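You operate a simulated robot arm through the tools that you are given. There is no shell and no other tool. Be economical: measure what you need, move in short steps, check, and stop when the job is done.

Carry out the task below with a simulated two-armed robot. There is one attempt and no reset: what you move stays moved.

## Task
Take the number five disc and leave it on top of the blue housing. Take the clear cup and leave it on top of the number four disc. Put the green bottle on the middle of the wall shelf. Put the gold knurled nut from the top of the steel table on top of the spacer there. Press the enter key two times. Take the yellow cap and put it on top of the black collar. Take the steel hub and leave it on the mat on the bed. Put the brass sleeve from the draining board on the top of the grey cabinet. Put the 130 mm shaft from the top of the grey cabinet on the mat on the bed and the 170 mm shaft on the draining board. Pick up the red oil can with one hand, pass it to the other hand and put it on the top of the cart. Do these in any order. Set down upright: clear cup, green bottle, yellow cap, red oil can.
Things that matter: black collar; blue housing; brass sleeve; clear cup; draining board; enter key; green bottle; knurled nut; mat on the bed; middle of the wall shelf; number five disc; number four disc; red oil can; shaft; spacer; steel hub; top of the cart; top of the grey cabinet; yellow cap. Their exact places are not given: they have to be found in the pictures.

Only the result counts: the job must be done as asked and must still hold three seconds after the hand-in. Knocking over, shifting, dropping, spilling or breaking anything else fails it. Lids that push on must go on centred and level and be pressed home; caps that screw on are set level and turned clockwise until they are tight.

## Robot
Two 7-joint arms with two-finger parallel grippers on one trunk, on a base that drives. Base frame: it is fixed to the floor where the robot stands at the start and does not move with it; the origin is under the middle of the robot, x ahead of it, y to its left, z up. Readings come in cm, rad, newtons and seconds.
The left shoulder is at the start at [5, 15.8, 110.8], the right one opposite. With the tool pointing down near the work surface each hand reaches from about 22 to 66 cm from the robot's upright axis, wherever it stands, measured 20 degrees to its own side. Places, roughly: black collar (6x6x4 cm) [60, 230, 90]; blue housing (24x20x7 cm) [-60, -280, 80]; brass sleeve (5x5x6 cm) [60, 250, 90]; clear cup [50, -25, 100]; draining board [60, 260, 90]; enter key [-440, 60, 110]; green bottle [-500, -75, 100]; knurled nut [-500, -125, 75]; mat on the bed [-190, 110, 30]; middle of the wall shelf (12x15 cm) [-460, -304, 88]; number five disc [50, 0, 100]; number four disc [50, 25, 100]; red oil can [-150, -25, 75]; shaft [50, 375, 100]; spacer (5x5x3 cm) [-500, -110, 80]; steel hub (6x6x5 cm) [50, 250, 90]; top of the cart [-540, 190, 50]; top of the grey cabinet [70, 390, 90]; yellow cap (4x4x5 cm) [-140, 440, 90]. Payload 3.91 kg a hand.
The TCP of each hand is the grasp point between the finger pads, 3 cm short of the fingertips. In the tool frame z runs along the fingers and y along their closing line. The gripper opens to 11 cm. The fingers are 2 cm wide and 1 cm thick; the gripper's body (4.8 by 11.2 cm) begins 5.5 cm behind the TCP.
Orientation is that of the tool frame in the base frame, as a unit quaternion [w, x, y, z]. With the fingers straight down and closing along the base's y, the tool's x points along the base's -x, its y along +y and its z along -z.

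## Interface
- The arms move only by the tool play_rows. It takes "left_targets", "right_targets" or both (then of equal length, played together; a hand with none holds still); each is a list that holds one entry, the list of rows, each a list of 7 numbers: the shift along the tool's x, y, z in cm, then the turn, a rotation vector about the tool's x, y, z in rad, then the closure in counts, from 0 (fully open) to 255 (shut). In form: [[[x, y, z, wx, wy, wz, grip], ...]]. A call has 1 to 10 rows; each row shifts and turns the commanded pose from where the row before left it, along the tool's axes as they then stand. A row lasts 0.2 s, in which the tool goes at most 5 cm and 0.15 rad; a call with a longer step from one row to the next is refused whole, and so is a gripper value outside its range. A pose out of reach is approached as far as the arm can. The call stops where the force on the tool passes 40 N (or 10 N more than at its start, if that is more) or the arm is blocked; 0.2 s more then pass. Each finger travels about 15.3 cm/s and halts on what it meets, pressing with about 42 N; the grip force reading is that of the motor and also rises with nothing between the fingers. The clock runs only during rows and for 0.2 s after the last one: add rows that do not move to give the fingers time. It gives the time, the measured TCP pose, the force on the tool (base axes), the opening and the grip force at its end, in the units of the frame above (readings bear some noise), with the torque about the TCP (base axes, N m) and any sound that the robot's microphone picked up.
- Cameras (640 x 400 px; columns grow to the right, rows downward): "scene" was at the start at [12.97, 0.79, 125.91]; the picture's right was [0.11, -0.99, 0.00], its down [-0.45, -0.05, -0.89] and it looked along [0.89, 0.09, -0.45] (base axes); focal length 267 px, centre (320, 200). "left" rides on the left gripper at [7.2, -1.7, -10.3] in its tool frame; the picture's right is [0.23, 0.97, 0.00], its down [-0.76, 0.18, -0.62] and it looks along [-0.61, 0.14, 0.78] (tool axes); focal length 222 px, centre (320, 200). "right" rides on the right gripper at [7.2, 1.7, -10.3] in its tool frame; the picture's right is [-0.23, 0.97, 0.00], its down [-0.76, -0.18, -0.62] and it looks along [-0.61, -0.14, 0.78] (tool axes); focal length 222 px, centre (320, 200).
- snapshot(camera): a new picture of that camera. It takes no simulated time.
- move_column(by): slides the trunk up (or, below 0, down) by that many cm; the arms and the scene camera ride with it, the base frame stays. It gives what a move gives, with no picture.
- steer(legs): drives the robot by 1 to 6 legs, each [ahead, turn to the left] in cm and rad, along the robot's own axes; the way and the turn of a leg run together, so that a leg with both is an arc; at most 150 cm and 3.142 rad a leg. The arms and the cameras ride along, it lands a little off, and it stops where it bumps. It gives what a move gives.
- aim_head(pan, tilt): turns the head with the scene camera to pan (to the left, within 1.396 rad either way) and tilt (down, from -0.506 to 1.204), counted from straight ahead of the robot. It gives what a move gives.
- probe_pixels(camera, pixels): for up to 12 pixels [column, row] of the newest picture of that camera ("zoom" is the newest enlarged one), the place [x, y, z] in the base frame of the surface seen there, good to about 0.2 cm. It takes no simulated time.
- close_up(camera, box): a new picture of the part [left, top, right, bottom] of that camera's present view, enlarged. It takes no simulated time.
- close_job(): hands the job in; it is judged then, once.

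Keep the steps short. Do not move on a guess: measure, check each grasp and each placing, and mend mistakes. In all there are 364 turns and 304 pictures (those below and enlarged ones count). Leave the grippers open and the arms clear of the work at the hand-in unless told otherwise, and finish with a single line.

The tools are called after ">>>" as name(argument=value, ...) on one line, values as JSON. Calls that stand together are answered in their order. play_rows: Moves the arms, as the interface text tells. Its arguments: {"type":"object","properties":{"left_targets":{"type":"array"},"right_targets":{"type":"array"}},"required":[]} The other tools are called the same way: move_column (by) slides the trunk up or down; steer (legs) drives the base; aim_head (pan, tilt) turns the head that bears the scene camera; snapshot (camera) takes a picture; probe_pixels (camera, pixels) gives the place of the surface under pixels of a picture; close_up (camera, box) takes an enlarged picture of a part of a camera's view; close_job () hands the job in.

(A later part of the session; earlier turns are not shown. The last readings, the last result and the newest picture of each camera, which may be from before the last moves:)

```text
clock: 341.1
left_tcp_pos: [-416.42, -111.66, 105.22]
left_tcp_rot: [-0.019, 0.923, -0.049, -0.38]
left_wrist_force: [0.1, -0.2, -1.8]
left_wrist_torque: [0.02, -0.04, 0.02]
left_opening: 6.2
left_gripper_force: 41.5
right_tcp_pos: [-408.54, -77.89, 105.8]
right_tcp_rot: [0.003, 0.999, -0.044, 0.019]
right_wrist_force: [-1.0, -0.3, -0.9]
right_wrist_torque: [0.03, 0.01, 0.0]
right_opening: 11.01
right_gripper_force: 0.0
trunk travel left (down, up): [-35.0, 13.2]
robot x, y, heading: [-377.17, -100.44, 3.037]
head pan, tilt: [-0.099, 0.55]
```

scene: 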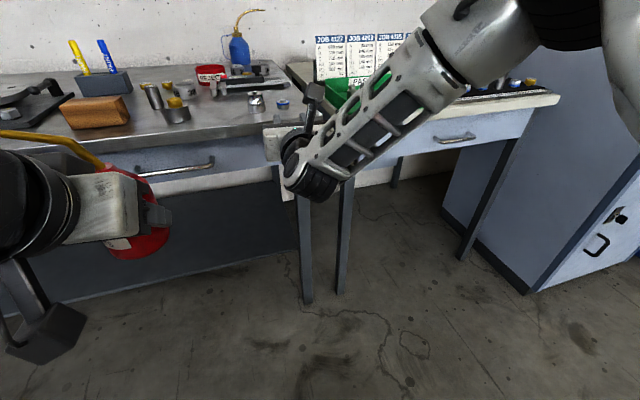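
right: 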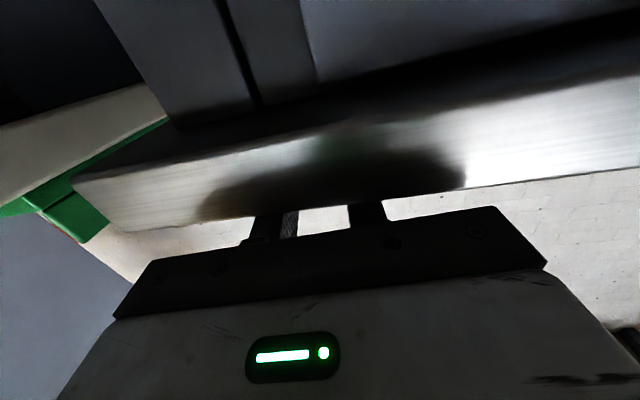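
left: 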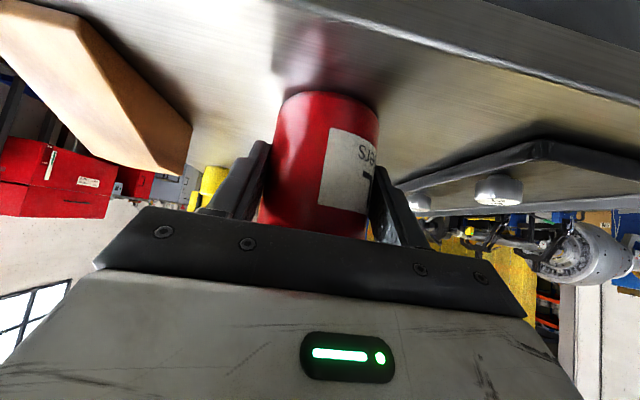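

Weight restored. Now to deliver the can to the cart: drive east around the lathe, first to about (-75,-85), facing north.

>>> play_rows(right_targets=[[[0, 0, 0, 0, -0.038, 0, 0]]])

>>> steer(legs=[[0, -3.0], [150, 0], [150, 0], [0, 1.53]])

>>> aim_head(pan=0.2, tilt=0.35)

>>> snapshot(camera="scene")

```text
clock: 341.5
left_tcp_pos: [-416.5, -111.6, 105.17]
left_tcp_rot: [-0.02, 0.923, -0.049, -0.381]
left_wrist_force: [0.0, -0.2, -1.9]
left_wrist_torque: [-0.01, -0.04, -0.04]
left_opening: 6.23
left_gripper_force: 42.6
right_tcp_pos: [-408.63, -77.85, 105.65]
right_tcp_rot: [0.002, 0.999, -0.043, 0.001]
right_wrist_force: [0.0, 0.4, 0.7]
right_wrist_torque: [0.0, 0.03, 0.0]
right_opening: 10.99
right_gripper_force: 0.0
trunk travel left (down, up): [-35.0, 13.2]
robot x, y, heading: [-377.53, -100.7, 3.038]
head pan, tilt: [-0.099, 0.55]
```

```text
clock: 366.7
left_tcp_pos: [-92.73, -44.52, 105.18]
left_tcp_rot: [-0.266, 0.661, -0.646, -0.272]
left_wrist_force: [-0.1, 0.2, -1.4]
left_wrist_torque: [-0.09, 0.0, 0.01]
left_opening: 6.21
left_gripper_force: 42.1
right_tcp_pos: [-58.3, -47.94, 105.69]
right_tcp_rot: [0.003, 0.722, -0.692, 0.0]
right_wrist_force: [-0.7, 0.9, 0.5]
right_wrist_torque: [0.0, -0.02, -0.02]
right_opening: 10.97
right_gripper_force: 0.0
trunk travel left (down, up): [-35.0, 13.2]
robot x, y, heading: [-76.86, -81.93, 1.596]
head pan, tilt: [-0.099, 0.55]
```

```text
clock: 367.5
left_tcp_pos: [-92.67, -44.47, 105.06]
left_tcp_rot: [-0.266, 0.661, -0.646, -0.273]
left_wrist_force: [-0.2, -1.2, -2.2]
left_wrist_torque: [-0.07, -0.01, -0.02]
left_opening: 6.22
left_gripper_force: 42.2
right_tcp_pos: [-58.31, -47.99, 105.64]
right_tcp_rot: [0.002, 0.723, -0.691, 0.0]
right_wrist_force: [-0.7, 0.5, -0.3]
right_wrist_torque: [-0.01, 0.01, 0.01]
right_opening: 10.98
right_gripper_force: 0.1
trunk travel left (down, up): [-35.0, 13.2]
robot x, y, heading: [-77.03, -81.75, 1.59]
head pan, tilt: [0.201, 0.351]
```

```text
181 pictures are left
```

scene: 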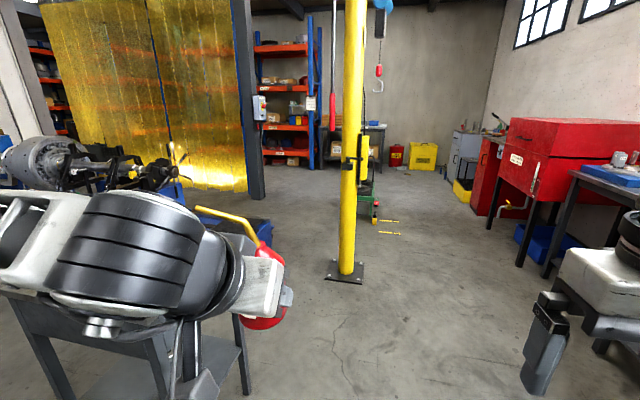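

>>> probe_pixels(camera="scene", pixels=[[345, 280], [200, 185], [245, 190], [258, 195], [235, 228], [305, 165], [375, 205], [422, 165], [430, 180], [465, 205], [500, 250], [545, 270]])

```text
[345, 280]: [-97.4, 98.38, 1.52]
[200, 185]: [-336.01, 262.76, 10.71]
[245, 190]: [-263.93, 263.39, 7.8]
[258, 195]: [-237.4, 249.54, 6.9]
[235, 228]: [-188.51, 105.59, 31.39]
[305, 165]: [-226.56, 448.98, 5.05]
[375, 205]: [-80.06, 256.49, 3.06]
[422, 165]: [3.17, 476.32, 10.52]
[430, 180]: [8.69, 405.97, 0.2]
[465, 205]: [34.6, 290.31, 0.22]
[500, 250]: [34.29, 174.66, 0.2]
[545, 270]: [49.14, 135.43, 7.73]
```

Go round the pole (at (-97,98)) on its right to (-30,175), then face west.

>>> steer(legs=[[0, -0.2], [130, 0], [130, 0], [0, 1.75]])

>>> aim_head(pan=0.0, tilt=0.35)

>>> snapshot(camera="scene")

```text
clock: 385.2
left_tcp_pos: [-67.84, 160.76, 105.19]
left_tcp_rot: [0.0, 0.924, -0.002, -0.381]
left_wrist_force: [0.2, 0.4, -1.8]
left_wrist_torque: [0.02, -0.07, 0.01]
left_opening: 6.24
left_gripper_force: 42.4
right_tcp_pos: [-63.46, 194.95, 105.77]
right_tcp_rot: [0.002, 1.0, 0.009, 0.001]
right_wrist_force: [0.5, -1.0, 0.5]
right_wrist_torque: [0.0, 0.0, 0.0]
right_opening: 11.01
right_gripper_force: 0.1
trunk travel left (down, up): [-35.0, 13.2]
robot x, y, heading: [-30.08, 175.89, 3.133]
head pan, tilt: [0.201, 0.351]
```

```text
clock: 385.9
left_tcp_pos: [-67.9, 160.67, 105.11]
left_tcp_rot: [0.0, 0.924, -0.001, -0.381]
left_wrist_force: [-0.7, 0.0, -2.0]
left_wrist_torque: [0.0, -0.05, 0.03]
left_opening: 6.25
left_gripper_force: 42.0
right_tcp_pos: [-63.47, 195.1, 105.78]
right_tcp_rot: [0.003, 1.0, 0.008, 0.002]
right_wrist_force: [0.0, 0.1, 0.1]
right_wrist_torque: [-0.01, 0.04, 0.0]
right_opening: 11.02
right_gripper_force: 0.1
trunk travel left (down, up): [-35.0, 13.2]
robot x, y, heading: [-30.01, 175.64, 3.137]
head pan, tilt: [0.0, 0.351]
```

```text
180 pictures are left
```

scene: 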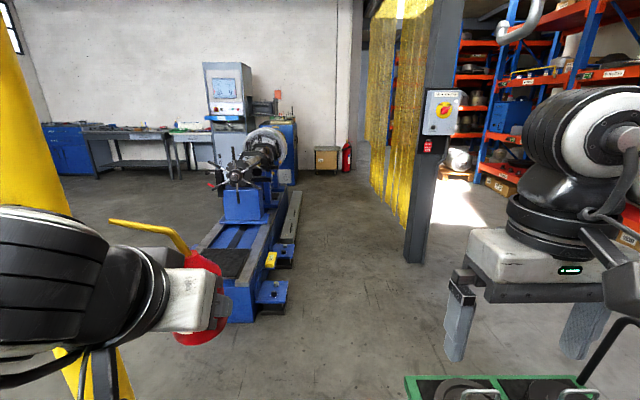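

>>> probe_pixels(camera="scene", pixels=[[288, 240], [285, 290], [412, 255], [325, 150], [325, 168], [346, 165], [425, 385], [235, 260], [300, 200], [230, 320]])

>>> close_up(camera="scene", box=[200, 120, 380, 240])

```text
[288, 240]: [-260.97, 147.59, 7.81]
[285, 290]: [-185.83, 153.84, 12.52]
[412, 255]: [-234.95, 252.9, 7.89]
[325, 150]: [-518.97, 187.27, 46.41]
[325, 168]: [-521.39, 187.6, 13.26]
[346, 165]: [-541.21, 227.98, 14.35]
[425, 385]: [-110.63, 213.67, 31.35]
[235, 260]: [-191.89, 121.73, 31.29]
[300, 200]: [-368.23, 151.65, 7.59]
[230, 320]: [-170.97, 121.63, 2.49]
```

```text
3.33 times, centred on (290, 180) of scene
```

zoom: 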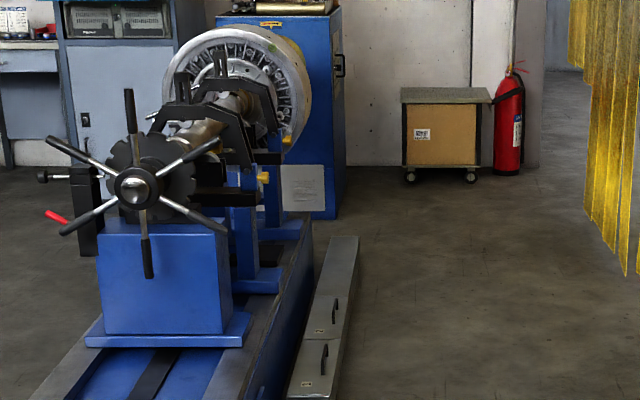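

The cart (top z≈48) is at x≈-520…, y≈170–205 beside the extinguisher. Drive along the aisle.

>>> steer(legs=[[0, 0.045], [140, 0], [0, -0.318], [73, 0], [0, 0.278], [140, 0]])

>>> aim_head(pan=0.0, tilt=0.5)

>>> snapshot(camera="scene")

```text
clock: 392.1
left_tcp_pos: [-188.59, 154.4, 105.0]
left_tcp_rot: [0.009, 0.925, 0.02, -0.378]
left_wrist_force: [0.6, -0.8, -2.6]
left_wrist_torque: [-0.01, -0.07, -0.01]
left_opening: 6.25
left_gripper_force: 41.8
right_tcp_pos: [-185.73, 188.91, 105.66]
right_tcp_rot: [0.002, 1.0, 0.031, 0.002]
right_wrist_force: [0.3, -0.3, -0.4]
right_wrist_torque: [-0.03, 0.0, 0.02]
right_opening: 10.99
right_gripper_force: 0.0
trunk travel left (down, up): [-35.0, 13.2]
robot x, y, heading: [-151.87, 171.25, -3.101]
head pan, tilt: [0.0, 0.351]
stopped in leg 2: the robot was blocked; the commanded pose is now the measured one
```

```text
clock: 392.8
left_tcp_pos: [-188.73, 154.52, 105.12]
left_tcp_rot: [0.01, 0.925, 0.019, -0.378]
left_wrist_force: [0.2, 0.9, -2.3]
left_wrist_torque: [-0.01, -0.06, 0.0]
left_opening: 6.23
left_gripper_force: 42.0
right_tcp_pos: [-185.83, 188.94, 105.68]
right_tcp_rot: [0.002, 1.0, 0.031, 0.002]
right_wrist_force: [0.7, 0.4, 0.5]
right_wrist_torque: [0.0, 0.0, 0.03]
right_opening: 10.99
right_gripper_force: 0.1
trunk travel left (down, up): [-35.0, 13.2]
robot x, y, heading: [-152.09, 171.57, -3.106]
head pan, tilt: [0.0, 0.499]
```

```text
178 pictures are left
```

scene: 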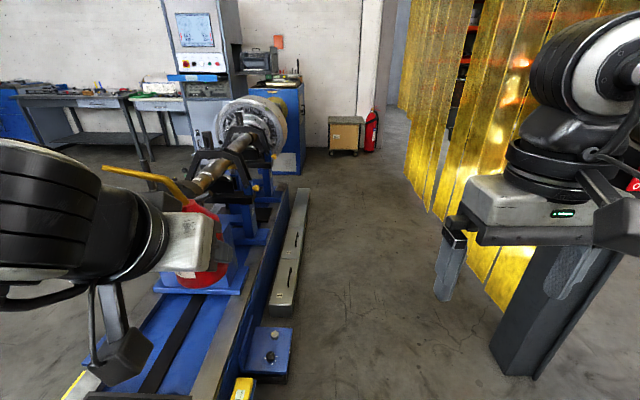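

Blocked, probably by the lathe's blue foot at the left front. Measure.

>>> probe_pixels(camera="scene", pixels=[[265, 330], [290, 340], [285, 370], [255, 385], [530, 370], [495, 345], [500, 310], [270, 360], [290, 300]])

>>> aim_head(pan=-0.9, tilt=0.8)

>>> snapshot(camera="scene")

```text
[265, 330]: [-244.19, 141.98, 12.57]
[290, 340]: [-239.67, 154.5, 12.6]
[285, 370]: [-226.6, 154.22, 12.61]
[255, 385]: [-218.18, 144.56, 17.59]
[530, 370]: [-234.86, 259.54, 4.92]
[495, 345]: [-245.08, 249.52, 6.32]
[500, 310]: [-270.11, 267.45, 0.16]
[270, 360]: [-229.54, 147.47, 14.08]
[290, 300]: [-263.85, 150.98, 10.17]
```

```text
clock: 393.9
left_tcp_pos: [-188.64, 154.43, 105.14]
left_tcp_rot: [0.01, 0.925, 0.019, -0.378]
left_wrist_force: [-0.5, 0.0, -2.5]
left_wrist_torque: [0.0, 0.0, 0.03]
left_opening: 6.23
left_gripper_force: 41.7
right_tcp_pos: [-185.85, 188.98, 105.66]
right_tcp_rot: [0.001, 1.0, 0.03, 0.002]
right_wrist_force: [-0.2, -0.8, 0.5]
right_wrist_torque: [0.0, 0.02, -0.01]
right_opening: 10.98
right_gripper_force: 0.1
trunk travel left (down, up): [-35.0, 13.2]
robot x, y, heading: [-151.73, 170.94, -3.097]
head pan, tilt: [-0.901, 0.799]
```

```text
177 pictures are left
```

scene: 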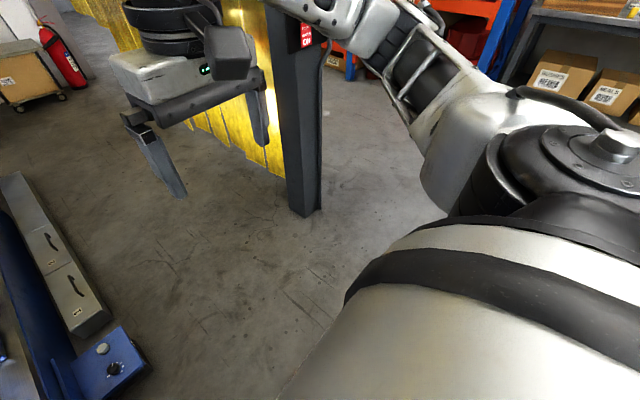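

Go around: back 6, angle right, then along y≈197.

>>> steer(legs=[[-7, 0], [0, -0.64], [46, 0], [0, 0.6]])

```text
clock: 400.7
left_tcp_pos: [-219.77, 182.38, 105.19]
left_tcp_rot: [0.001, 0.925, 0.0, -0.379]
left_wrist_force: [-0.5, 0.4, -1.9]
left_wrist_torque: [-0.02, -0.03, -0.02]
left_opening: 6.23
left_gripper_force: 42.2
right_tcp_pos: [-215.53, 216.9, 105.61]
right_tcp_rot: [0.002, 1.0, 0.009, 0.002]
right_wrist_force: [-0.2, -0.6, -0.5]
right_wrist_torque: [-0.01, -0.01, 0.02]
right_opening: 11.0
right_gripper_force: 0.2
trunk travel left (down, up): [-35.0, 13.2]
robot x, y, heading: [-181.64, 197.67, 3.135]
head pan, tilt: [-0.901, 0.799]
```

>>> steer(legs=[[120, 0], [110, 0]])

>>> aim_head(pan=0.0, tilt=0.6)

>>> snapshot(camera="scene")

```text
clock: 412.0
left_tcp_pos: [-448.85, 183.95, 105.07]
left_tcp_rot: [0.002, 0.925, 0.0, -0.379]
left_wrist_force: [0.0, 0.7, -2.7]
left_wrist_torque: [-0.01, -0.08, 0.0]
left_opening: 6.24
left_gripper_force: 42.1
right_tcp_pos: [-444.46, 218.22, 105.8]
right_tcp_rot: [0.002, 1.0, 0.008, 0.003]
right_wrist_force: [0.4, 0.1, 0.2]
right_wrist_torque: [-0.01, 0.01, 0.01]
right_opening: 10.99
right_gripper_force: 0.1
trunk travel left (down, up): [-35.0, 13.2]
robot x, y, heading: [-410.84, 198.96, 3.137]
head pan, tilt: [-0.901, 0.799]
```

```text
clock: 413.2
left_tcp_pos: [-448.72, 184.02, 105.18]
left_tcp_rot: [0.002, 0.926, -0.001, -0.378]
left_wrist_force: [0.8, -0.1, -2.5]
left_wrist_torque: [0.04, -0.05, 0.03]
left_opening: 6.24
left_gripper_force: 42.4
right_tcp_pos: [-444.35, 218.31, 105.8]
right_tcp_rot: [0.002, 1.0, 0.009, 0.003]
right_wrist_force: [0.0, -0.5, 0.4]
right_wrist_torque: [0.01, 0.0, 0.03]
right_opening: 11.02
right_gripper_force: 0.0
trunk travel left (down, up): [-35.0, 13.2]
robot x, y, heading: [-411.26, 199.02, 3.138]
head pan, tilt: [0.0, 0.6]
```

```text
176 pictures are left
```

scene: 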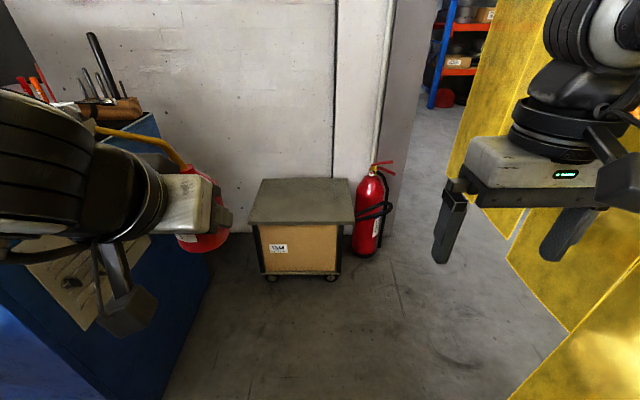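

>>> probe_pixels(camera="scene", pixels=[[250, 220], [352, 220], [345, 182], [265, 182], [300, 200], [385, 165], [370, 175], [330, 275], [200, 330], [150, 125]])

```text
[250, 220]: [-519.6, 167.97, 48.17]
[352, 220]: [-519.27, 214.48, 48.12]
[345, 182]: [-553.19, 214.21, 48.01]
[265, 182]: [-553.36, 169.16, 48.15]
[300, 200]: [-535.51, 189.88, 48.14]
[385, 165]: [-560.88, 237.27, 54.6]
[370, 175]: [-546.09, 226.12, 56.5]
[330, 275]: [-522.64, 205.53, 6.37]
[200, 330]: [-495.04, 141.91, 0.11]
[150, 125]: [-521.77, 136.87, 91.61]
```

Cart top z=48.1, x -554…-519, y 168…214. Now the hand-over: bring the can to the middle with the left hand, and raise/yaw the right hand 90° so it closes fore-aft on the spout tube.

>>> play_rows(left_targets=[[[0.7, -2.6, 2.12, 0, 0, 0, 180], [0.7, -2.6, 2.12, 0, 0, 0, 180], [0.7, -2.6, 2.12, 0, 0, 0, 180], [0.7, -2.6, 2.12, 0, 0, 0, 180], [0.7, -2.6, 2.12, 0, 0, 0, 180], [0, 0, 0, 0, 0, 0, 180], [0, 0, 0, 0, 0, 0, 180], [0, 0, 0, 0, 0, 0, 180], [0, 0, 0, 0, 0, 0, 180], [0, 0, 0, 0, 0, 0, 180]]], right_targets=[[[0, 0, -2, 0, 0, -0.15, 180], [0, 0, -2, 0, 0, -0.15, 180], [0, 0, -2, 0, 0, -0.15, 180], [0, 0, -2, 0, 0, -0.15, 180], [0, 0, -2, 0, 0, -0.15, 180], [0, 0, 0, 0, 0, -0.15, 180], [0, 0, 0, 0, 0, -0.15, 180], [0, 0, 0, 0, 0, -0.15, 180], [0, 0, 0, 0, 0, -0.15, 180], [0, 0, 0, 0, 0, -0.15, 180]]])

>>> aim_head(pan=0.0, tilt=0.7)

>>> snapshot(camera="scene")

>>> snapshot(camera="right")

```text
clock: 415.4
left_tcp_pos: [-453.67, 196.84, 95.07]
left_tcp_rot: [0.0, 0.926, -0.001, -0.378]
left_wrist_force: [-0.1, 0.2, -2.9]
left_wrist_torque: [0.02, -0.04, -0.01]
left_opening: 6.25
left_gripper_force: 41.5
right_tcp_pos: [-438.51, 213.02, 113.22]
right_tcp_rot: [0.004, 0.726, 0.688, 0.001]
right_wrist_force: [0.5, -0.4, 0.1]
right_wrist_torque: [-0.02, -0.02, 0.03]
right_opening: 3.24
right_gripper_force: 0.1
right hand out of reach, approached as far as the arm can: row 8, 9, 10
trunk travel left (down, up): [-35.0, 13.2]
robot x, y, heading: [-410.94, 199.37, 3.137]
head pan, tilt: [0.0, 0.6]
```

```text
clock: 416.1
left_tcp_pos: [-453.72, 196.84, 95.19]
left_tcp_rot: [0.002, 0.925, -0.001, -0.379]
left_wrist_force: [0.3, 0.2, -1.7]
left_wrist_torque: [0.01, -0.04, 0.0]
left_opening: 6.25
left_gripper_force: 42.3
right_tcp_pos: [-438.51, 213.01, 113.25]
right_tcp_rot: [0.003, 0.727, 0.687, 0.0]
right_wrist_force: [0.0, 0.1, 0.6]
right_wrist_torque: [0.03, 0.03, 0.02]
right_opening: 3.23
right_gripper_force: 0.0
trunk travel left (down, up): [-35.0, 13.2]
robot x, y, heading: [-410.72, 198.93, 3.142]
head pan, tilt: [0.0, 0.7]
```

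```text
175 pictures are left
```

scene: 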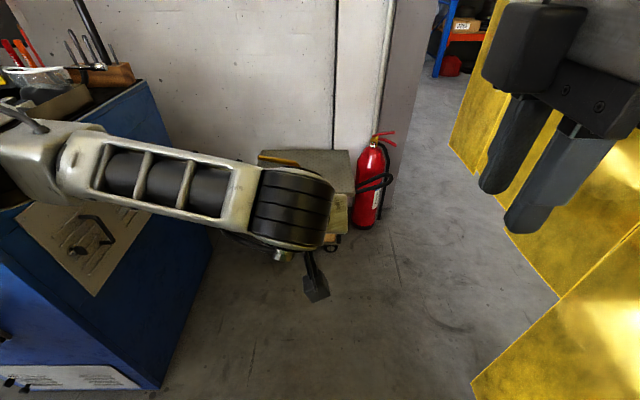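

```text
174 pictures are left
```

right: 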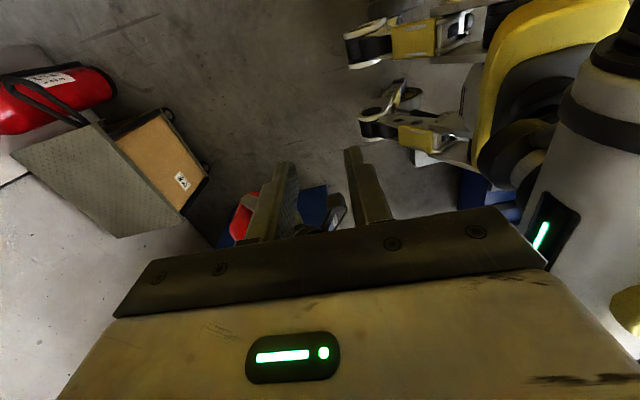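

The can is at the lower left in the right camera. Move the right hand above the spout.

>>> play_rows(right_targets=[[[-2.9, -2.57, 0, 0, 0, 0, 180], [-2.9, -2.57, 0, 0, 0, 0, 180], [-2.9, -2.57, 0, 0, 0, 0, 180], [-2.9, -2.57, 0, 0, 0, 0, 180], [-2.9, -2.57, 0, 0, 0, 0, 180], [-2.9, -2.57, 0, 0, 0, 0, 180], [0, 0, 0, 0, 0, -0.055, 180]]])

>>> snapshot(camera="scene")

>>> snapshot(camera="right")

```text
clock: 417.1
left_tcp_pos: [-453.79, 196.48, 94.74]
left_tcp_rot: [0.007, 0.927, 0.003, -0.376]
left_wrist_force: [-0.4, 0.6, -1.5]
left_wrist_torque: [-0.01, -0.04, 0.0]
left_opening: 6.27
left_gripper_force: 42.1
right_tcp_pos: [-444.48, 200.89, 111.76]
right_tcp_rot: [-0.007, 0.725, 0.689, 0.012]
right_wrist_force: [0.6, 5.2, 0.1]
right_wrist_torque: [0.11, -0.02, 0.1]
right_opening: 3.25
right_gripper_force: 0.3
right hand out of reach, approached as far as the arm can: row 1, 2, 3, 4, 5
trunk travel left (down, up): [-35.0, 13.2]
robot x, y, heading: [-411.08, 199.09, 3.139]
head pan, tilt: [0.0, 0.7]
stopped in row 5 (right hand): the force on the tool passed its limit at 63 N (the readings are from after the stop); the commanded pose is now the measured one
```

```text
173 pictures are left
```

scene: 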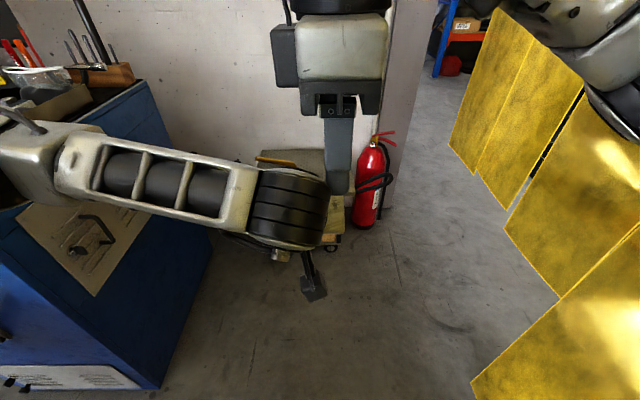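

```text
172 pictures are left
```

right: 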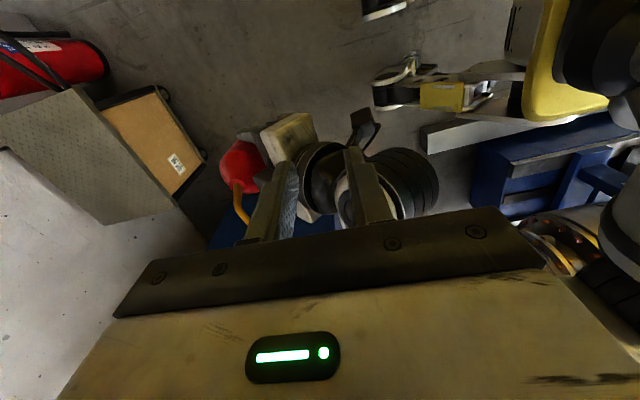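

The right fingers touched the left wrist (it lies behind the can). Retreat right, lower the can 12 cm more, then come in from the right further forward.

>>> play_rows(right_targets=[[[3, 0, -0.5, 0, 0, 0, 180], [4, 0, 0, 0, 0, 0, 180], [4, 0, 0, 0, 0, 0, 180], [0, 0, 0, 0, 0, 0, 180], [0, 0, 0, 0, 0, 0, 180], [0, 0, 0, 0, 0, 0, 180], [0, 0, 0, 0, 0, 0, 180]]], left_targets=[[[0, 0, 0, 0, 0, 0, 180], [0, 0, 0, 0, 0, 0, 180], [0, 0, 0, 0, 0, 0, 180], [1.9, 0, 2.8, 0, 0, 0, 180], [1.9, 0, 2.8, 0, 0, 0, 180], [1.9, 0, 2.8, 0, 0, 0, 180], [1.9, 0, 2.8, 0, 0, 0, 180]]])

>>> snapshot(camera="right")

```text
clock: 418.7
left_tcp_pos: [-456.37, 196.41, 81.56]
left_tcp_rot: [0.006, 0.926, 0.003, -0.377]
left_wrist_force: [0.6, -0.4, -3.2]
left_wrist_torque: [0.03, -0.02, 0.03]
left_opening: 6.25
left_gripper_force: 42.0
right_tcp_pos: [-440.73, 210.41, 111.59]
right_tcp_rot: [-0.007, 0.727, 0.687, 0.011]
right_wrist_force: [0.0, -0.5, 0.9]
right_wrist_torque: [0.01, 0.01, -0.05]
right_opening: 3.23
right_gripper_force: 0.1
right hand out of reach, approached as far as the arm can: row 1, 2, 3
trunk travel left (down, up): [-35.0, 13.2]
robot x, y, heading: [-411.05, 198.89, 3.135]
head pan, tilt: [0.0, 0.7]
```

```text
171 pictures are left
```

right: 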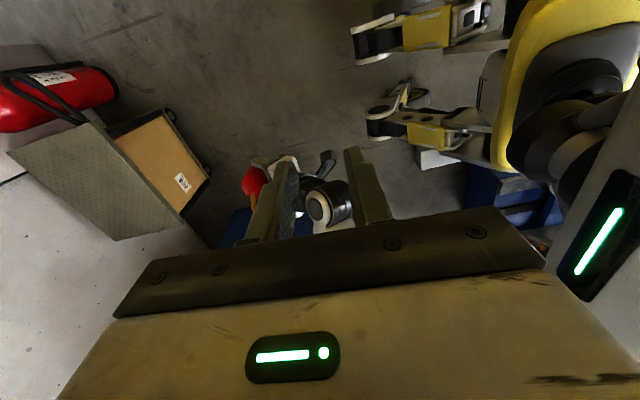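

Now forward at the right side, and down to approach height.

>>> play_rows(right_targets=[[[0.5, -3.5, 2.75, 0, 0, 0, 180], [0.5, -3.5, 2.75, 0, 0, 0, 180], [0, -3.5, 2.75, 0, 0, 0, 180], [0, -3.5, 2.75, 0, 0, 0, 180], [0, -2, 0, 0, 0, -0.05, 180], [0, 0, 0, 0, 0, 0, 180]]])

>>> snapshot(camera="right")

>>> snapshot(camera="scene")

```text
clock: 420.1
left_tcp_pos: [-456.39, 196.46, 81.62]
left_tcp_rot: [0.006, 0.926, 0.002, -0.377]
left_wrist_force: [-0.7, 0.4, -1.3]
left_wrist_torque: [0.01, -0.06, 0.04]
left_opening: 6.23
left_gripper_force: 41.5
right_tcp_pos: [-442.34, 206.55, 102.32]
right_tcp_rot: [-0.008, 0.709, 0.706, 0.011]
right_wrist_force: [0.3, 0.9, 0.0]
right_wrist_torque: [-0.01, -0.02, 0.0]
right_opening: 3.24
right_gripper_force: 0.1
right hand out of reach, approached as far as the arm can: row 1, 2, 3, 4, 5
trunk travel left (down, up): [-35.0, 13.2]
robot x, y, heading: [-411.14, 199.12, 3.135]
head pan, tilt: [0.0, 0.7]
```

```text
170 pictures are left
```

right: 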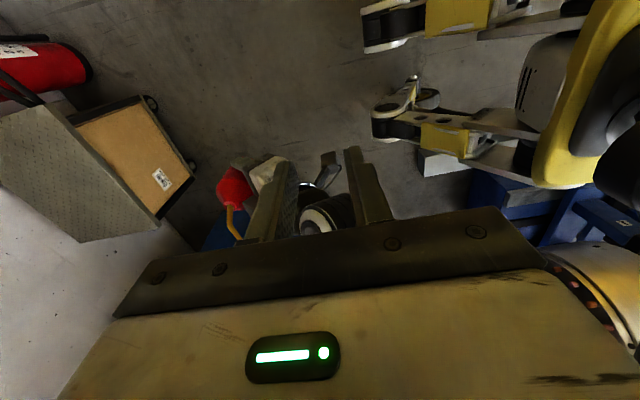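

```text
169 pictures are left
```

scene: 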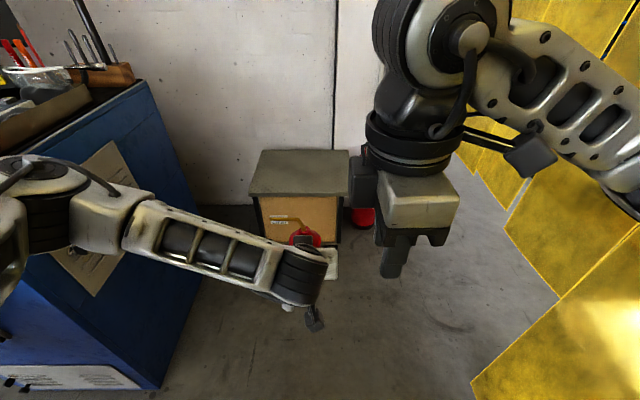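

The right wrist seems at a limit in this yaw. Try the opposite yaw: rotate back by π in stages, moving clear first.

>>> play_rows(right_targets=[[[2, 0, -2, 0, 0, 0.1, 180], [2, 0, -2, 0, 0, 0.15, 180], [2, 0, -2, 0, 0, 0.15, 180], [1, 0, -2, 0, 0, 0.15, 180], [0, 0, 0, 0, 0, 0.15, 180], [0, 0, 0, 0, 0, 0.15, 180], [0, 0, 0, 0, 0, 0.15, 180], [0, 0, 0, 0, 0, 0.15, 180], [0, 0, 0, 0, 0, 0.15, 180], [0, 0, 0, 0, 0, 0.15, 180]]])

>>> play_rows(right_targets=[[[0, 0, 0, 0, 0, 0.15, 180], [0, 0, 0, 0, 0, 0.15, 180], [0, 0, 0, 0, 0, 0.15, 180], [0, 0, 0, 0, 0, 0.15, 180], [0, 0, 0, 0, 0, 0.15, 180], [0, 0, 0, 0, 0, 0.15, 180], [0, 0, 0, 0, 0, 0.15, 180], [0, 0, 0, 0, 0, 0.15, 180], [0, 0, 0, 0, 0, 0.15, 180], [0, 0, 0, 0, 0, 0.15, 180]]])

```text
clock: 422.3
left_tcp_pos: [-456.35, 196.39, 81.63]
left_tcp_rot: [0.006, 0.926, 0.002, -0.378]
left_wrist_force: [-0.1, 0.5, -2.6]
left_wrist_torque: [0.0, -0.07, 0.01]
left_opening: 6.23
left_gripper_force: 41.8
right_tcp_pos: [-441.25, 213.22, 110.52]
right_tcp_rot: [-0.012, 0.998, 0.058, 0.003]
right_wrist_force: [-0.8, 0.1, -0.3]
right_wrist_torque: [-0.01, -0.03, 0.02]
right_opening: 3.24
right_gripper_force: 0.1
trunk travel left (down, up): [-35.0, 13.2]
robot x, y, heading: [-411.01, 199.36, 3.138]
head pan, tilt: [0.0, 0.7]
```

```text
clock: 424.5
left_tcp_pos: [-456.26, 196.51, 81.62]
left_tcp_rot: [0.005, 0.926, 0.002, -0.377]
left_wrist_force: [0.3, 0.6, -2.6]
left_wrist_torque: [0.0, 0.0, 0.01]
left_opening: 6.24
left_gripper_force: 41.8
right_tcp_pos: [-441.21, 213.13, 110.5]
right_tcp_rot: [-0.012, 0.77, -0.638, -0.007]
right_wrist_force: [0.3, -0.4, 0.4]
right_wrist_torque: [0.01, 0.0, 0.02]
right_opening: 3.21
right_gripper_force: 0.1
trunk travel left (down, up): [-35.0, 13.2]
robot x, y, heading: [-410.98, 199.18, 3.134]
head pan, tilt: [0.0, 0.7]
```

No limits this way. Yaw is ~1.38; move forward on the right side and down.

>>> play_rows(right_targets=[[[0, 0, 0, 0, 0, -0.1, 180], [-1.15, 3.8, 2.4, 0, 0, 0, 180], [-1.15, 3.8, 2.4, 0, 0, 0, 180], [-1.15, 3.8, 2.4, 0, 0, 0, 180], [-1.15, 3.8, 2.4, 0, 0, 0, 180], [0, 0, 0, 0, 0, 0, 180]]])

>>> snapshot(camera="right")

>>> snapshot(camera="scene")

```text
clock: 425.9
left_tcp_pos: [-456.3, 196.34, 81.43]
left_tcp_rot: [0.006, 0.927, 0.002, -0.376]
left_wrist_force: [0.7, 0.1, -1.8]
left_wrist_torque: [0.01, -0.03, 0.0]
left_opening: 6.25
left_gripper_force: 41.8
right_tcp_pos: [-457.13, 213.46, 100.74]
right_tcp_rot: [-0.012, 0.802, -0.597, -0.006]
right_wrist_force: [-0.1, -0.2, -0.6]
right_wrist_torque: [-0.01, 0.0, 0.03]
right_opening: 3.22
right_gripper_force: 0.1
trunk travel left (down, up): [-35.0, 13.2]
robot x, y, heading: [-410.88, 199.06, 3.138]
head pan, tilt: [0.0, 0.7]
```

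```text
168 pictures are left
```

right: 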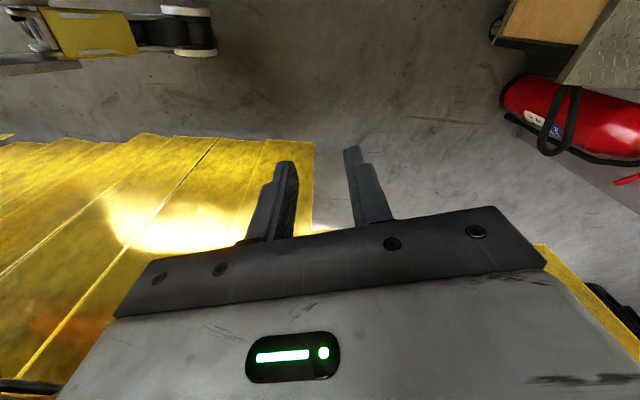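

```text
167 pictures are left
```

scene: 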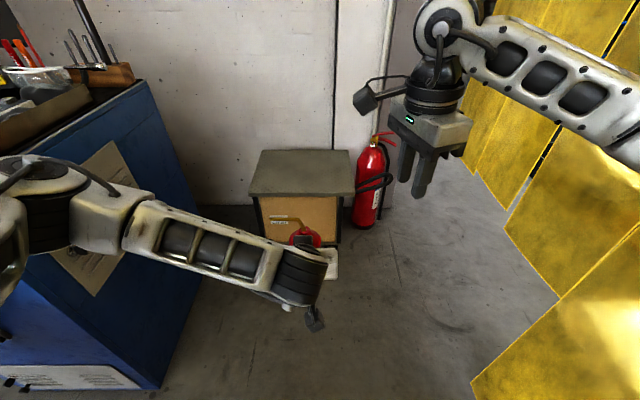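

Now I can see the can top in the scene picture. Zoom and measure the spout.

>>> close_up(camera="scene", box=[250, 200, 350, 270])

>>> probe_pixels(camera="zoom", pixels=[[340, 230], [318, 190], [330, 215], [300, 165], [270, 145], [220, 130], [150, 110], [350, 260], [400, 290]])

```text
5.71 times, centred on (300, 235) of scene
```

zoom: 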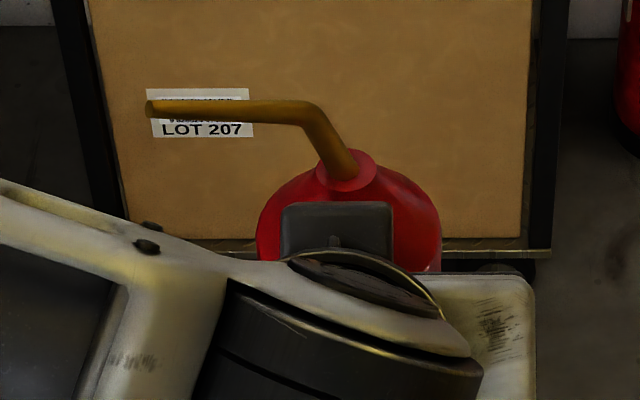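

```text
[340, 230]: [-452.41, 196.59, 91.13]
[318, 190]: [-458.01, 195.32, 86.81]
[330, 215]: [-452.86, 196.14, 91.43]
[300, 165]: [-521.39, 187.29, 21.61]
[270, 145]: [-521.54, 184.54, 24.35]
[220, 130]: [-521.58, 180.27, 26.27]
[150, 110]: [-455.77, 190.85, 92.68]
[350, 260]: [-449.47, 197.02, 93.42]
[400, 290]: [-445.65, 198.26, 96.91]
```

>>> probe_pixels(camera="zoom", pixels=[[345, 172], [338, 155], [328, 138], [318, 120], [308, 108], [280, 111], [230, 108], [170, 108], [345, 185], [360, 165]])

```text
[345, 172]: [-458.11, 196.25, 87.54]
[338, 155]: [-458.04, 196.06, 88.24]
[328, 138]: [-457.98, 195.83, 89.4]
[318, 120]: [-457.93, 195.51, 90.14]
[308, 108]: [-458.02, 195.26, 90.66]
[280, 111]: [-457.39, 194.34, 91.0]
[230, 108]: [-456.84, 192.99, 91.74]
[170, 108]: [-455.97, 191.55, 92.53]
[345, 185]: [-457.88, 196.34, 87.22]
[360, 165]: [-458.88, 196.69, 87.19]
```

Tube segment is near-vertical at (-458.3,195.8), z 87.5–90.7. Move above it.

>>> play_rows(right_targets=[[[4.15, 1.56, 0, 0, 0, 0, 180], [4.15, 1.56, 0, 0, 0, 0, 180], [4.15, 1.56, 0, 0, 0, 0, 180], [4.15, 1.56, 0, 0, 0, 0, 180], [0, 0, 0, 0, 0, 0, 180]]])

>>> snapshot(camera="right")

>>> close_up(camera="scene", box=[220, 120, 400, 270])

```text
clock: 427.1
left_tcp_pos: [-456.27, 196.45, 81.5]
left_tcp_rot: [0.005, 0.926, 0.002, -0.377]
left_wrist_force: [-0.1, -0.2, -3.1]
left_wrist_torque: [-0.02, -0.05, 0.01]
left_opening: 6.25
left_gripper_force: 42.0
right_tcp_pos: [-458.26, 195.7, 100.36]
right_tcp_rot: [-0.012, 0.801, -0.598, -0.005]
right_wrist_force: [1.3, 0.4, 0.0]
right_wrist_torque: [-0.02, 0.0, 0.02]
right_opening: 3.23
right_gripper_force: 0.1
trunk travel left (down, up): [-35.0, 13.2]
robot x, y, heading: [-411.17, 199.33, 3.133]
head pan, tilt: [0.0, 0.7]
```

```text
165 pictures are left
```

right: 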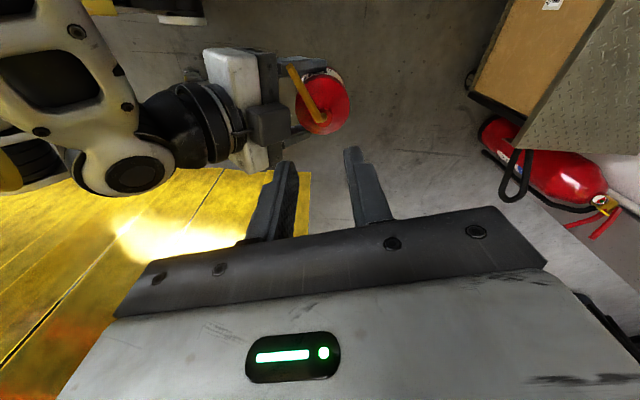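

```text
2.67 times, centred on (310, 195) of scene
```

zoom: 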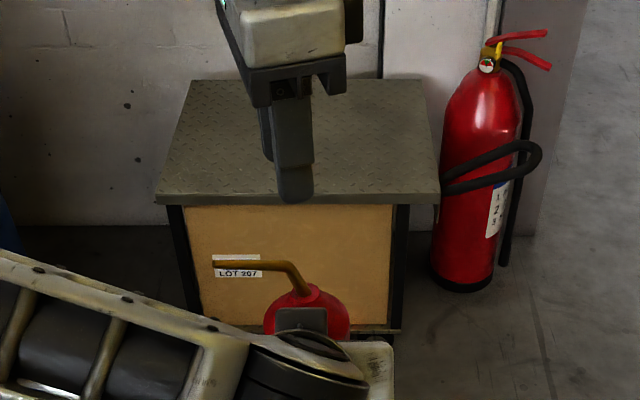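

>>> close_up(camera="right", box=[260, 50, 380, 150])

>>> probe_pixels(camera="right", pixels=[[322, 119], [318, 110], [314, 103], [308, 96], [300, 85], [294, 75], [290, 68], [330, 125]])

```text
4.00 times, centred on (320, 100) of right
```

zoom: 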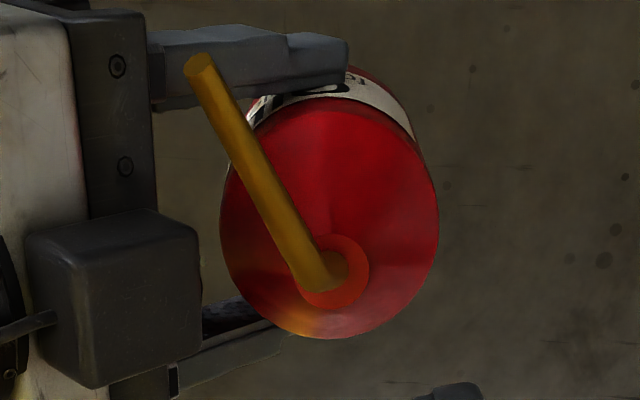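

```text
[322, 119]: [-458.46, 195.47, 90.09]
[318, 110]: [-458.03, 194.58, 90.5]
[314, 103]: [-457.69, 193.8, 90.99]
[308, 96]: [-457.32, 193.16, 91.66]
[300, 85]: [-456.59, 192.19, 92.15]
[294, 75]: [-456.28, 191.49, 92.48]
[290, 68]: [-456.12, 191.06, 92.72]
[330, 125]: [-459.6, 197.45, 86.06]
```

Rotate yaw −0.2 to square with the spout plane and descend most of the way.

>>> play_rows(right_targets=[[[0, 0.25, 0, 0, 0, -0.1, 180], [0, 0, 0, 0, 0, -0.1, 180], [0, 0, 3, 0, 0, 0, 180], [0, 0, 3, 0, 0, 0, 180], [0, 0, 0, 0, 0, 0, 180]]])

>>> close_up(camera="right", box=[230, 50, 410, 200])

>>> close_up(camera="scene", box=[250, 160, 370, 260])

```text
clock: 428.3
left_tcp_pos: [-456.44, 196.47, 81.61]
left_tcp_rot: [0.005, 0.926, 0.001, -0.377]
left_wrist_force: [-0.1, -0.5, -3.4]
left_wrist_torque: [0.02, -0.03, 0.0]
left_opening: 6.24
left_gripper_force: 42.0
right_tcp_pos: [-458.49, 195.91, 94.27]
right_tcp_rot: [-0.012, 0.858, -0.514, -0.003]
right_wrist_force: [0.1, -0.2, 0.3]
right_wrist_torque: [-0.03, 0.04, 0.01]
right_opening: 3.24
right_gripper_force: 0.1
trunk travel left (down, up): [-35.0, 13.2]
robot x, y, heading: [-411.02, 199.01, 3.137]
head pan, tilt: [0.0, 0.7]
```

```text
2.67 times, centred on (320, 125) of right
```

zoom: 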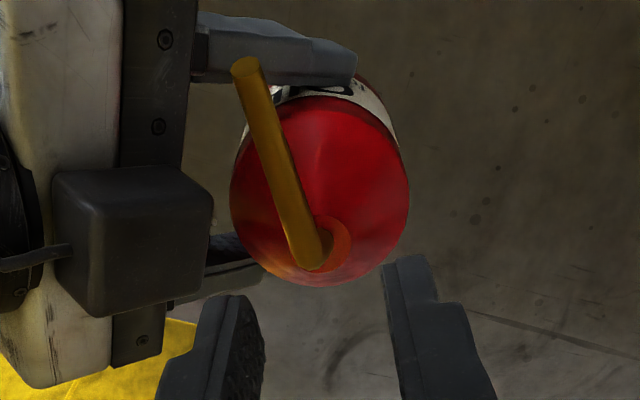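

```text
4.00 times, centred on (310, 210) of scene
```

zoom: 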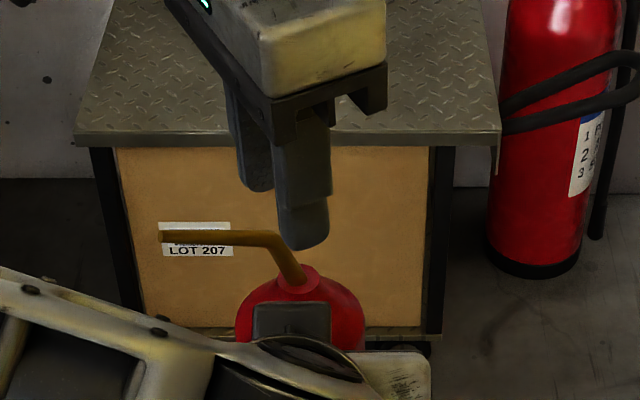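

Aligned well. Descend 3.4 cm and close on the tube gently.

>>> play_rows(right_targets=[[[0.25, 0, 1.5, 0, 0, 0, 180], [0, 0, 1.2, 0, 0, 0, 180], [0, 0, 0.7, 0, 0, 0, 180], [0, 0, 0, 0, 0, 0, 180]]])

>>> close_up(camera="right", box=[230, 80, 410, 230])

>>> close_up(camera="scene", box=[250, 160, 370, 260])

```text
clock: 429.3
left_tcp_pos: [-456.39, 196.34, 81.49]
left_tcp_rot: [0.005, 0.926, 0.002, -0.377]
left_wrist_force: [0.6, 0.6, -2.8]
left_wrist_torque: [0.03, -0.04, 0.02]
left_opening: 6.23
left_gripper_force: 42.2
right_tcp_pos: [-458.38, 195.75, 90.97]
right_tcp_rot: [-0.012, 0.858, -0.514, -0.004]
right_wrist_force: [-0.1, 0.0, -0.5]
right_wrist_torque: [0.0, 0.0, -0.06]
right_opening: 3.21
right_gripper_force: 0.2
trunk travel left (down, up): [-35.0, 13.2]
robot x, y, heading: [-410.96, 198.95, 3.139]
head pan, tilt: [0.0, 0.7]
```

```text
2.67 times, centred on (320, 155) of right
```

zoom: 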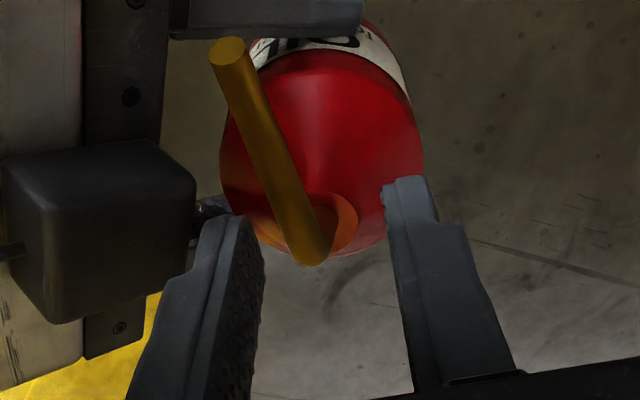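

```text
4.00 times, centred on (310, 210) of scene
```

zoom: 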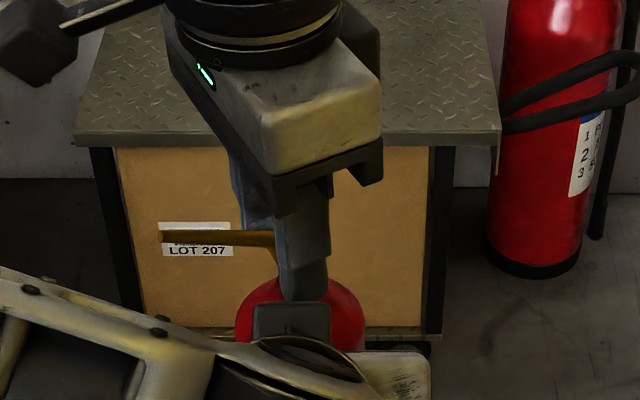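

>>> play_rows(right_targets=[[[0, 0, 0, 0, 0, 0, 205], [0, 0, 0, 0, 0, 0, 225], [0, 0, 0, 0, 0, 0, 240], [0, 0, 0, 0, 0, 0, 255], [0, 0, 0, 0, 0, 0, 255]]])

>>> close_up(camera="right", box=[230, 80, 410, 230])

```text
clock: 430.5
left_tcp_pos: [-456.39, 196.2, 81.5]
left_tcp_rot: [0.006, 0.926, 0.003, -0.378]
left_wrist_force: [-6.9, -2.2, -4.1]
left_wrist_torque: [0.29, -0.72, -0.05]
left_opening: 6.25
left_gripper_force: 42.3
right_tcp_pos: [-458.41, 195.84, 91.0]
right_tcp_rot: [-0.013, 0.857, -0.515, -0.003]
right_wrist_force: [6.4, 2.8, 1.6]
right_wrist_torque: [0.01, -0.04, 0.07]
right_opening: 0.79
right_gripper_force: 42.2
trunk travel left (down, up): [-35.0, 13.2]
robot x, y, heading: [-411.02, 198.88, 3.139]
head pan, tilt: [0.0, 0.7]
```

```text
2.67 times, centred on (320, 155) of right
```

zoom: 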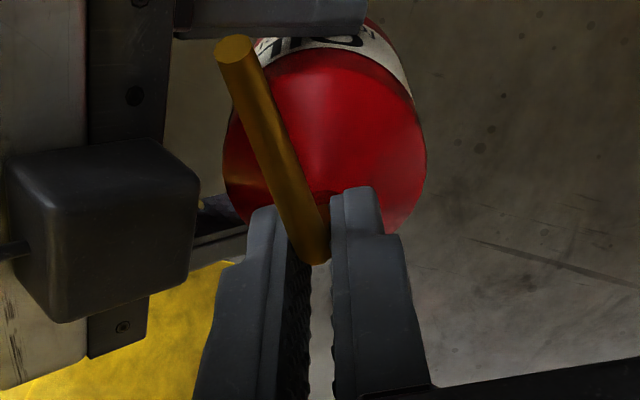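

Gripped on the tube (0.79 cm). Now open the left hand.

>>> play_rows(left_targets=[[[0, 0, 0, 0, 0, 0, 100], [0, 0, 0, 0, 0, 0, 80], [0, 0, 0, 0, 0, 0, 60], [0, 0, 0, 0, 0, 0, 60]]], right_targets=[[[0, -0.1, 0, 0, 0, 0, 255], [0, 0, 0, 0, 0, 0, 255], [0, 0, 0, 0, 0, 0, 255], [0, 0, 0, 0, 0, 0, 255]]])

>>> close_up(camera="right", box=[190, 60, 430, 260])

>>> snapshot(camera="left")

```text
clock: 431.5
left_tcp_pos: [-456.35, 196.34, 81.55]
left_tcp_rot: [0.006, 0.926, 0.003, -0.378]
left_wrist_force: [-0.5, 0.4, 0.4]
left_wrist_torque: [0.0, -0.02, -0.01]
left_opening: 8.43
left_gripper_force: 0.1
right_tcp_pos: [-458.28, 195.89, 90.96]
right_tcp_rot: [-0.014, 0.857, -0.515, -0.003]
right_wrist_force: [0.0, 0.9, -0.9]
right_wrist_torque: [0.0, 0.01, 0.03]
right_opening: 0.79
right_gripper_force: 42.0
trunk travel left (down, up): [-35.0, 13.2]
robot x, y, heading: [-410.75, 199.25, 3.134]
head pan, tilt: [0.0, 0.7]
```

```text
2.00 times, centred on (310, 160) of right
```

zoom: 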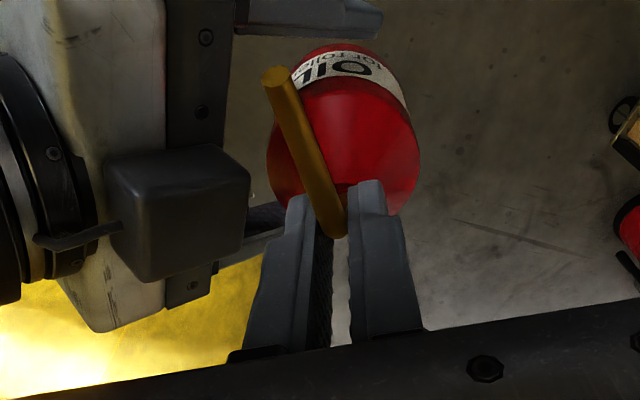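

```text
156 pictures are left
```

left: 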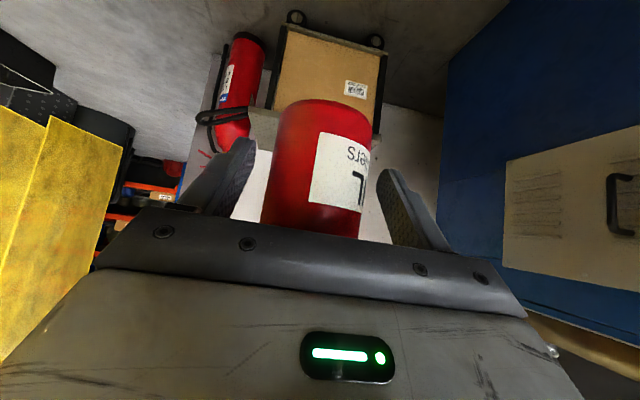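

Can hangs from the right hand, slightly tilted. Withdraw the left hand straight back.

>>> play_rows(left_targets=[[[1.4, 0, -1.4, 0, 0, 0, 60], [2.1, 0, -2.1, 0, 0, 0, 60], [2.8, 0, -2.8, 0, 0, 0, 60], [2.1, 2, -2.1, 0, 0, 0, 60], [0, 4, 0, 0, 0, 0, 60], [0, 4, 0, 0, 0, 0, 0], [0, 4, 0, 0, 0, 0, 0]]])

>>> snapshot(camera="scene")

>>> snapshot(camera="right")

```text
clock: 433.1
left_tcp_pos: [-444.52, 183.48, 82.4]
left_tcp_rot: [0.007, 0.927, 0.004, -0.375]
left_wrist_force: [-0.3, -0.8, -0.3]
left_wrist_torque: [0.01, -0.01, 0.02]
left_opening: 11.0
left_gripper_force: 0.0
left hand out of reach, approached as far as the arm can: row 7
right_tcp_pos: [-458.29, 195.78, 90.97]
right_tcp_rot: [-0.013, 0.858, -0.514, -0.005]
right_wrist_force: [0.1, -0.3, 0.1]
right_wrist_torque: [0.0, -0.02, 0.01]
right_opening: 0.76
right_gripper_force: 42.4
trunk travel left (down, up): [-35.0, 13.2]
robot x, y, heading: [-410.97, 198.8, 3.135]
head pan, tilt: [0.0, 0.7]
```

```text
155 pictures are left
```

scene: 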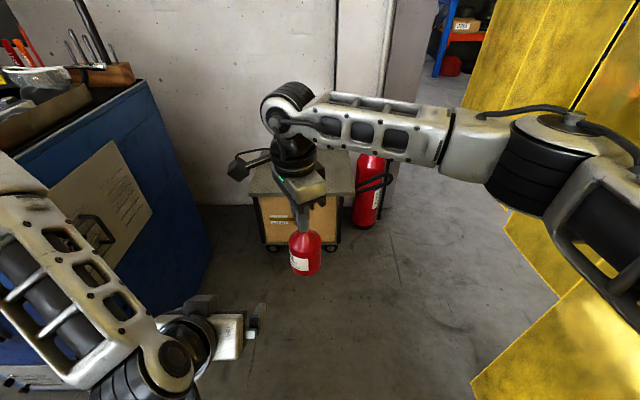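

```text
154 pictures are left
```

right: 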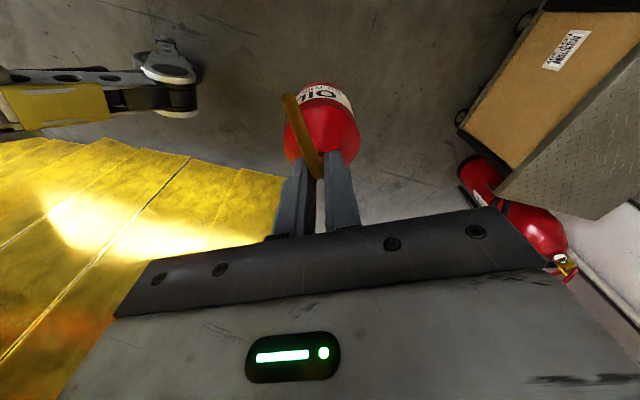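

Passed. Check the can's tilt.

>>> close_up(camera="scene", box=[260, 200, 350, 290])

>>> probe_pixels(camera="zoom", pixels=[[320, 180], [320, 230], [330, 300], [335, 335], [230, 200], [420, 200], [250, 310], [430, 310]])

```text
4.44 times, centred on (305, 245) of scene
```

zoom: 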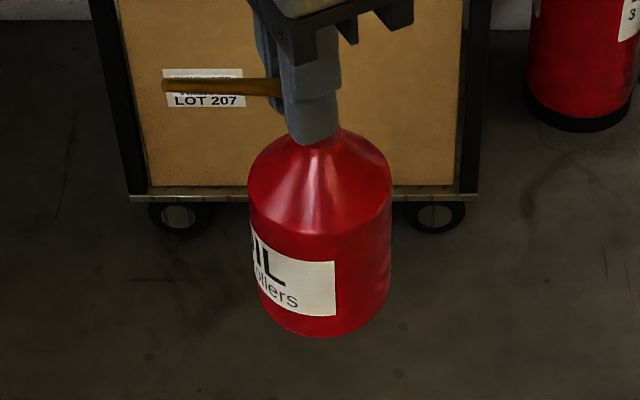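

```text
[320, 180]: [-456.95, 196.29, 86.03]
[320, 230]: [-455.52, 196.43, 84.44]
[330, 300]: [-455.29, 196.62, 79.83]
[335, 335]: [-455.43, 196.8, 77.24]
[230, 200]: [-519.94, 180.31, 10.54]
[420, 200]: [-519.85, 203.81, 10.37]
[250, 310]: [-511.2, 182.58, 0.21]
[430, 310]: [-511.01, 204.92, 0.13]
```

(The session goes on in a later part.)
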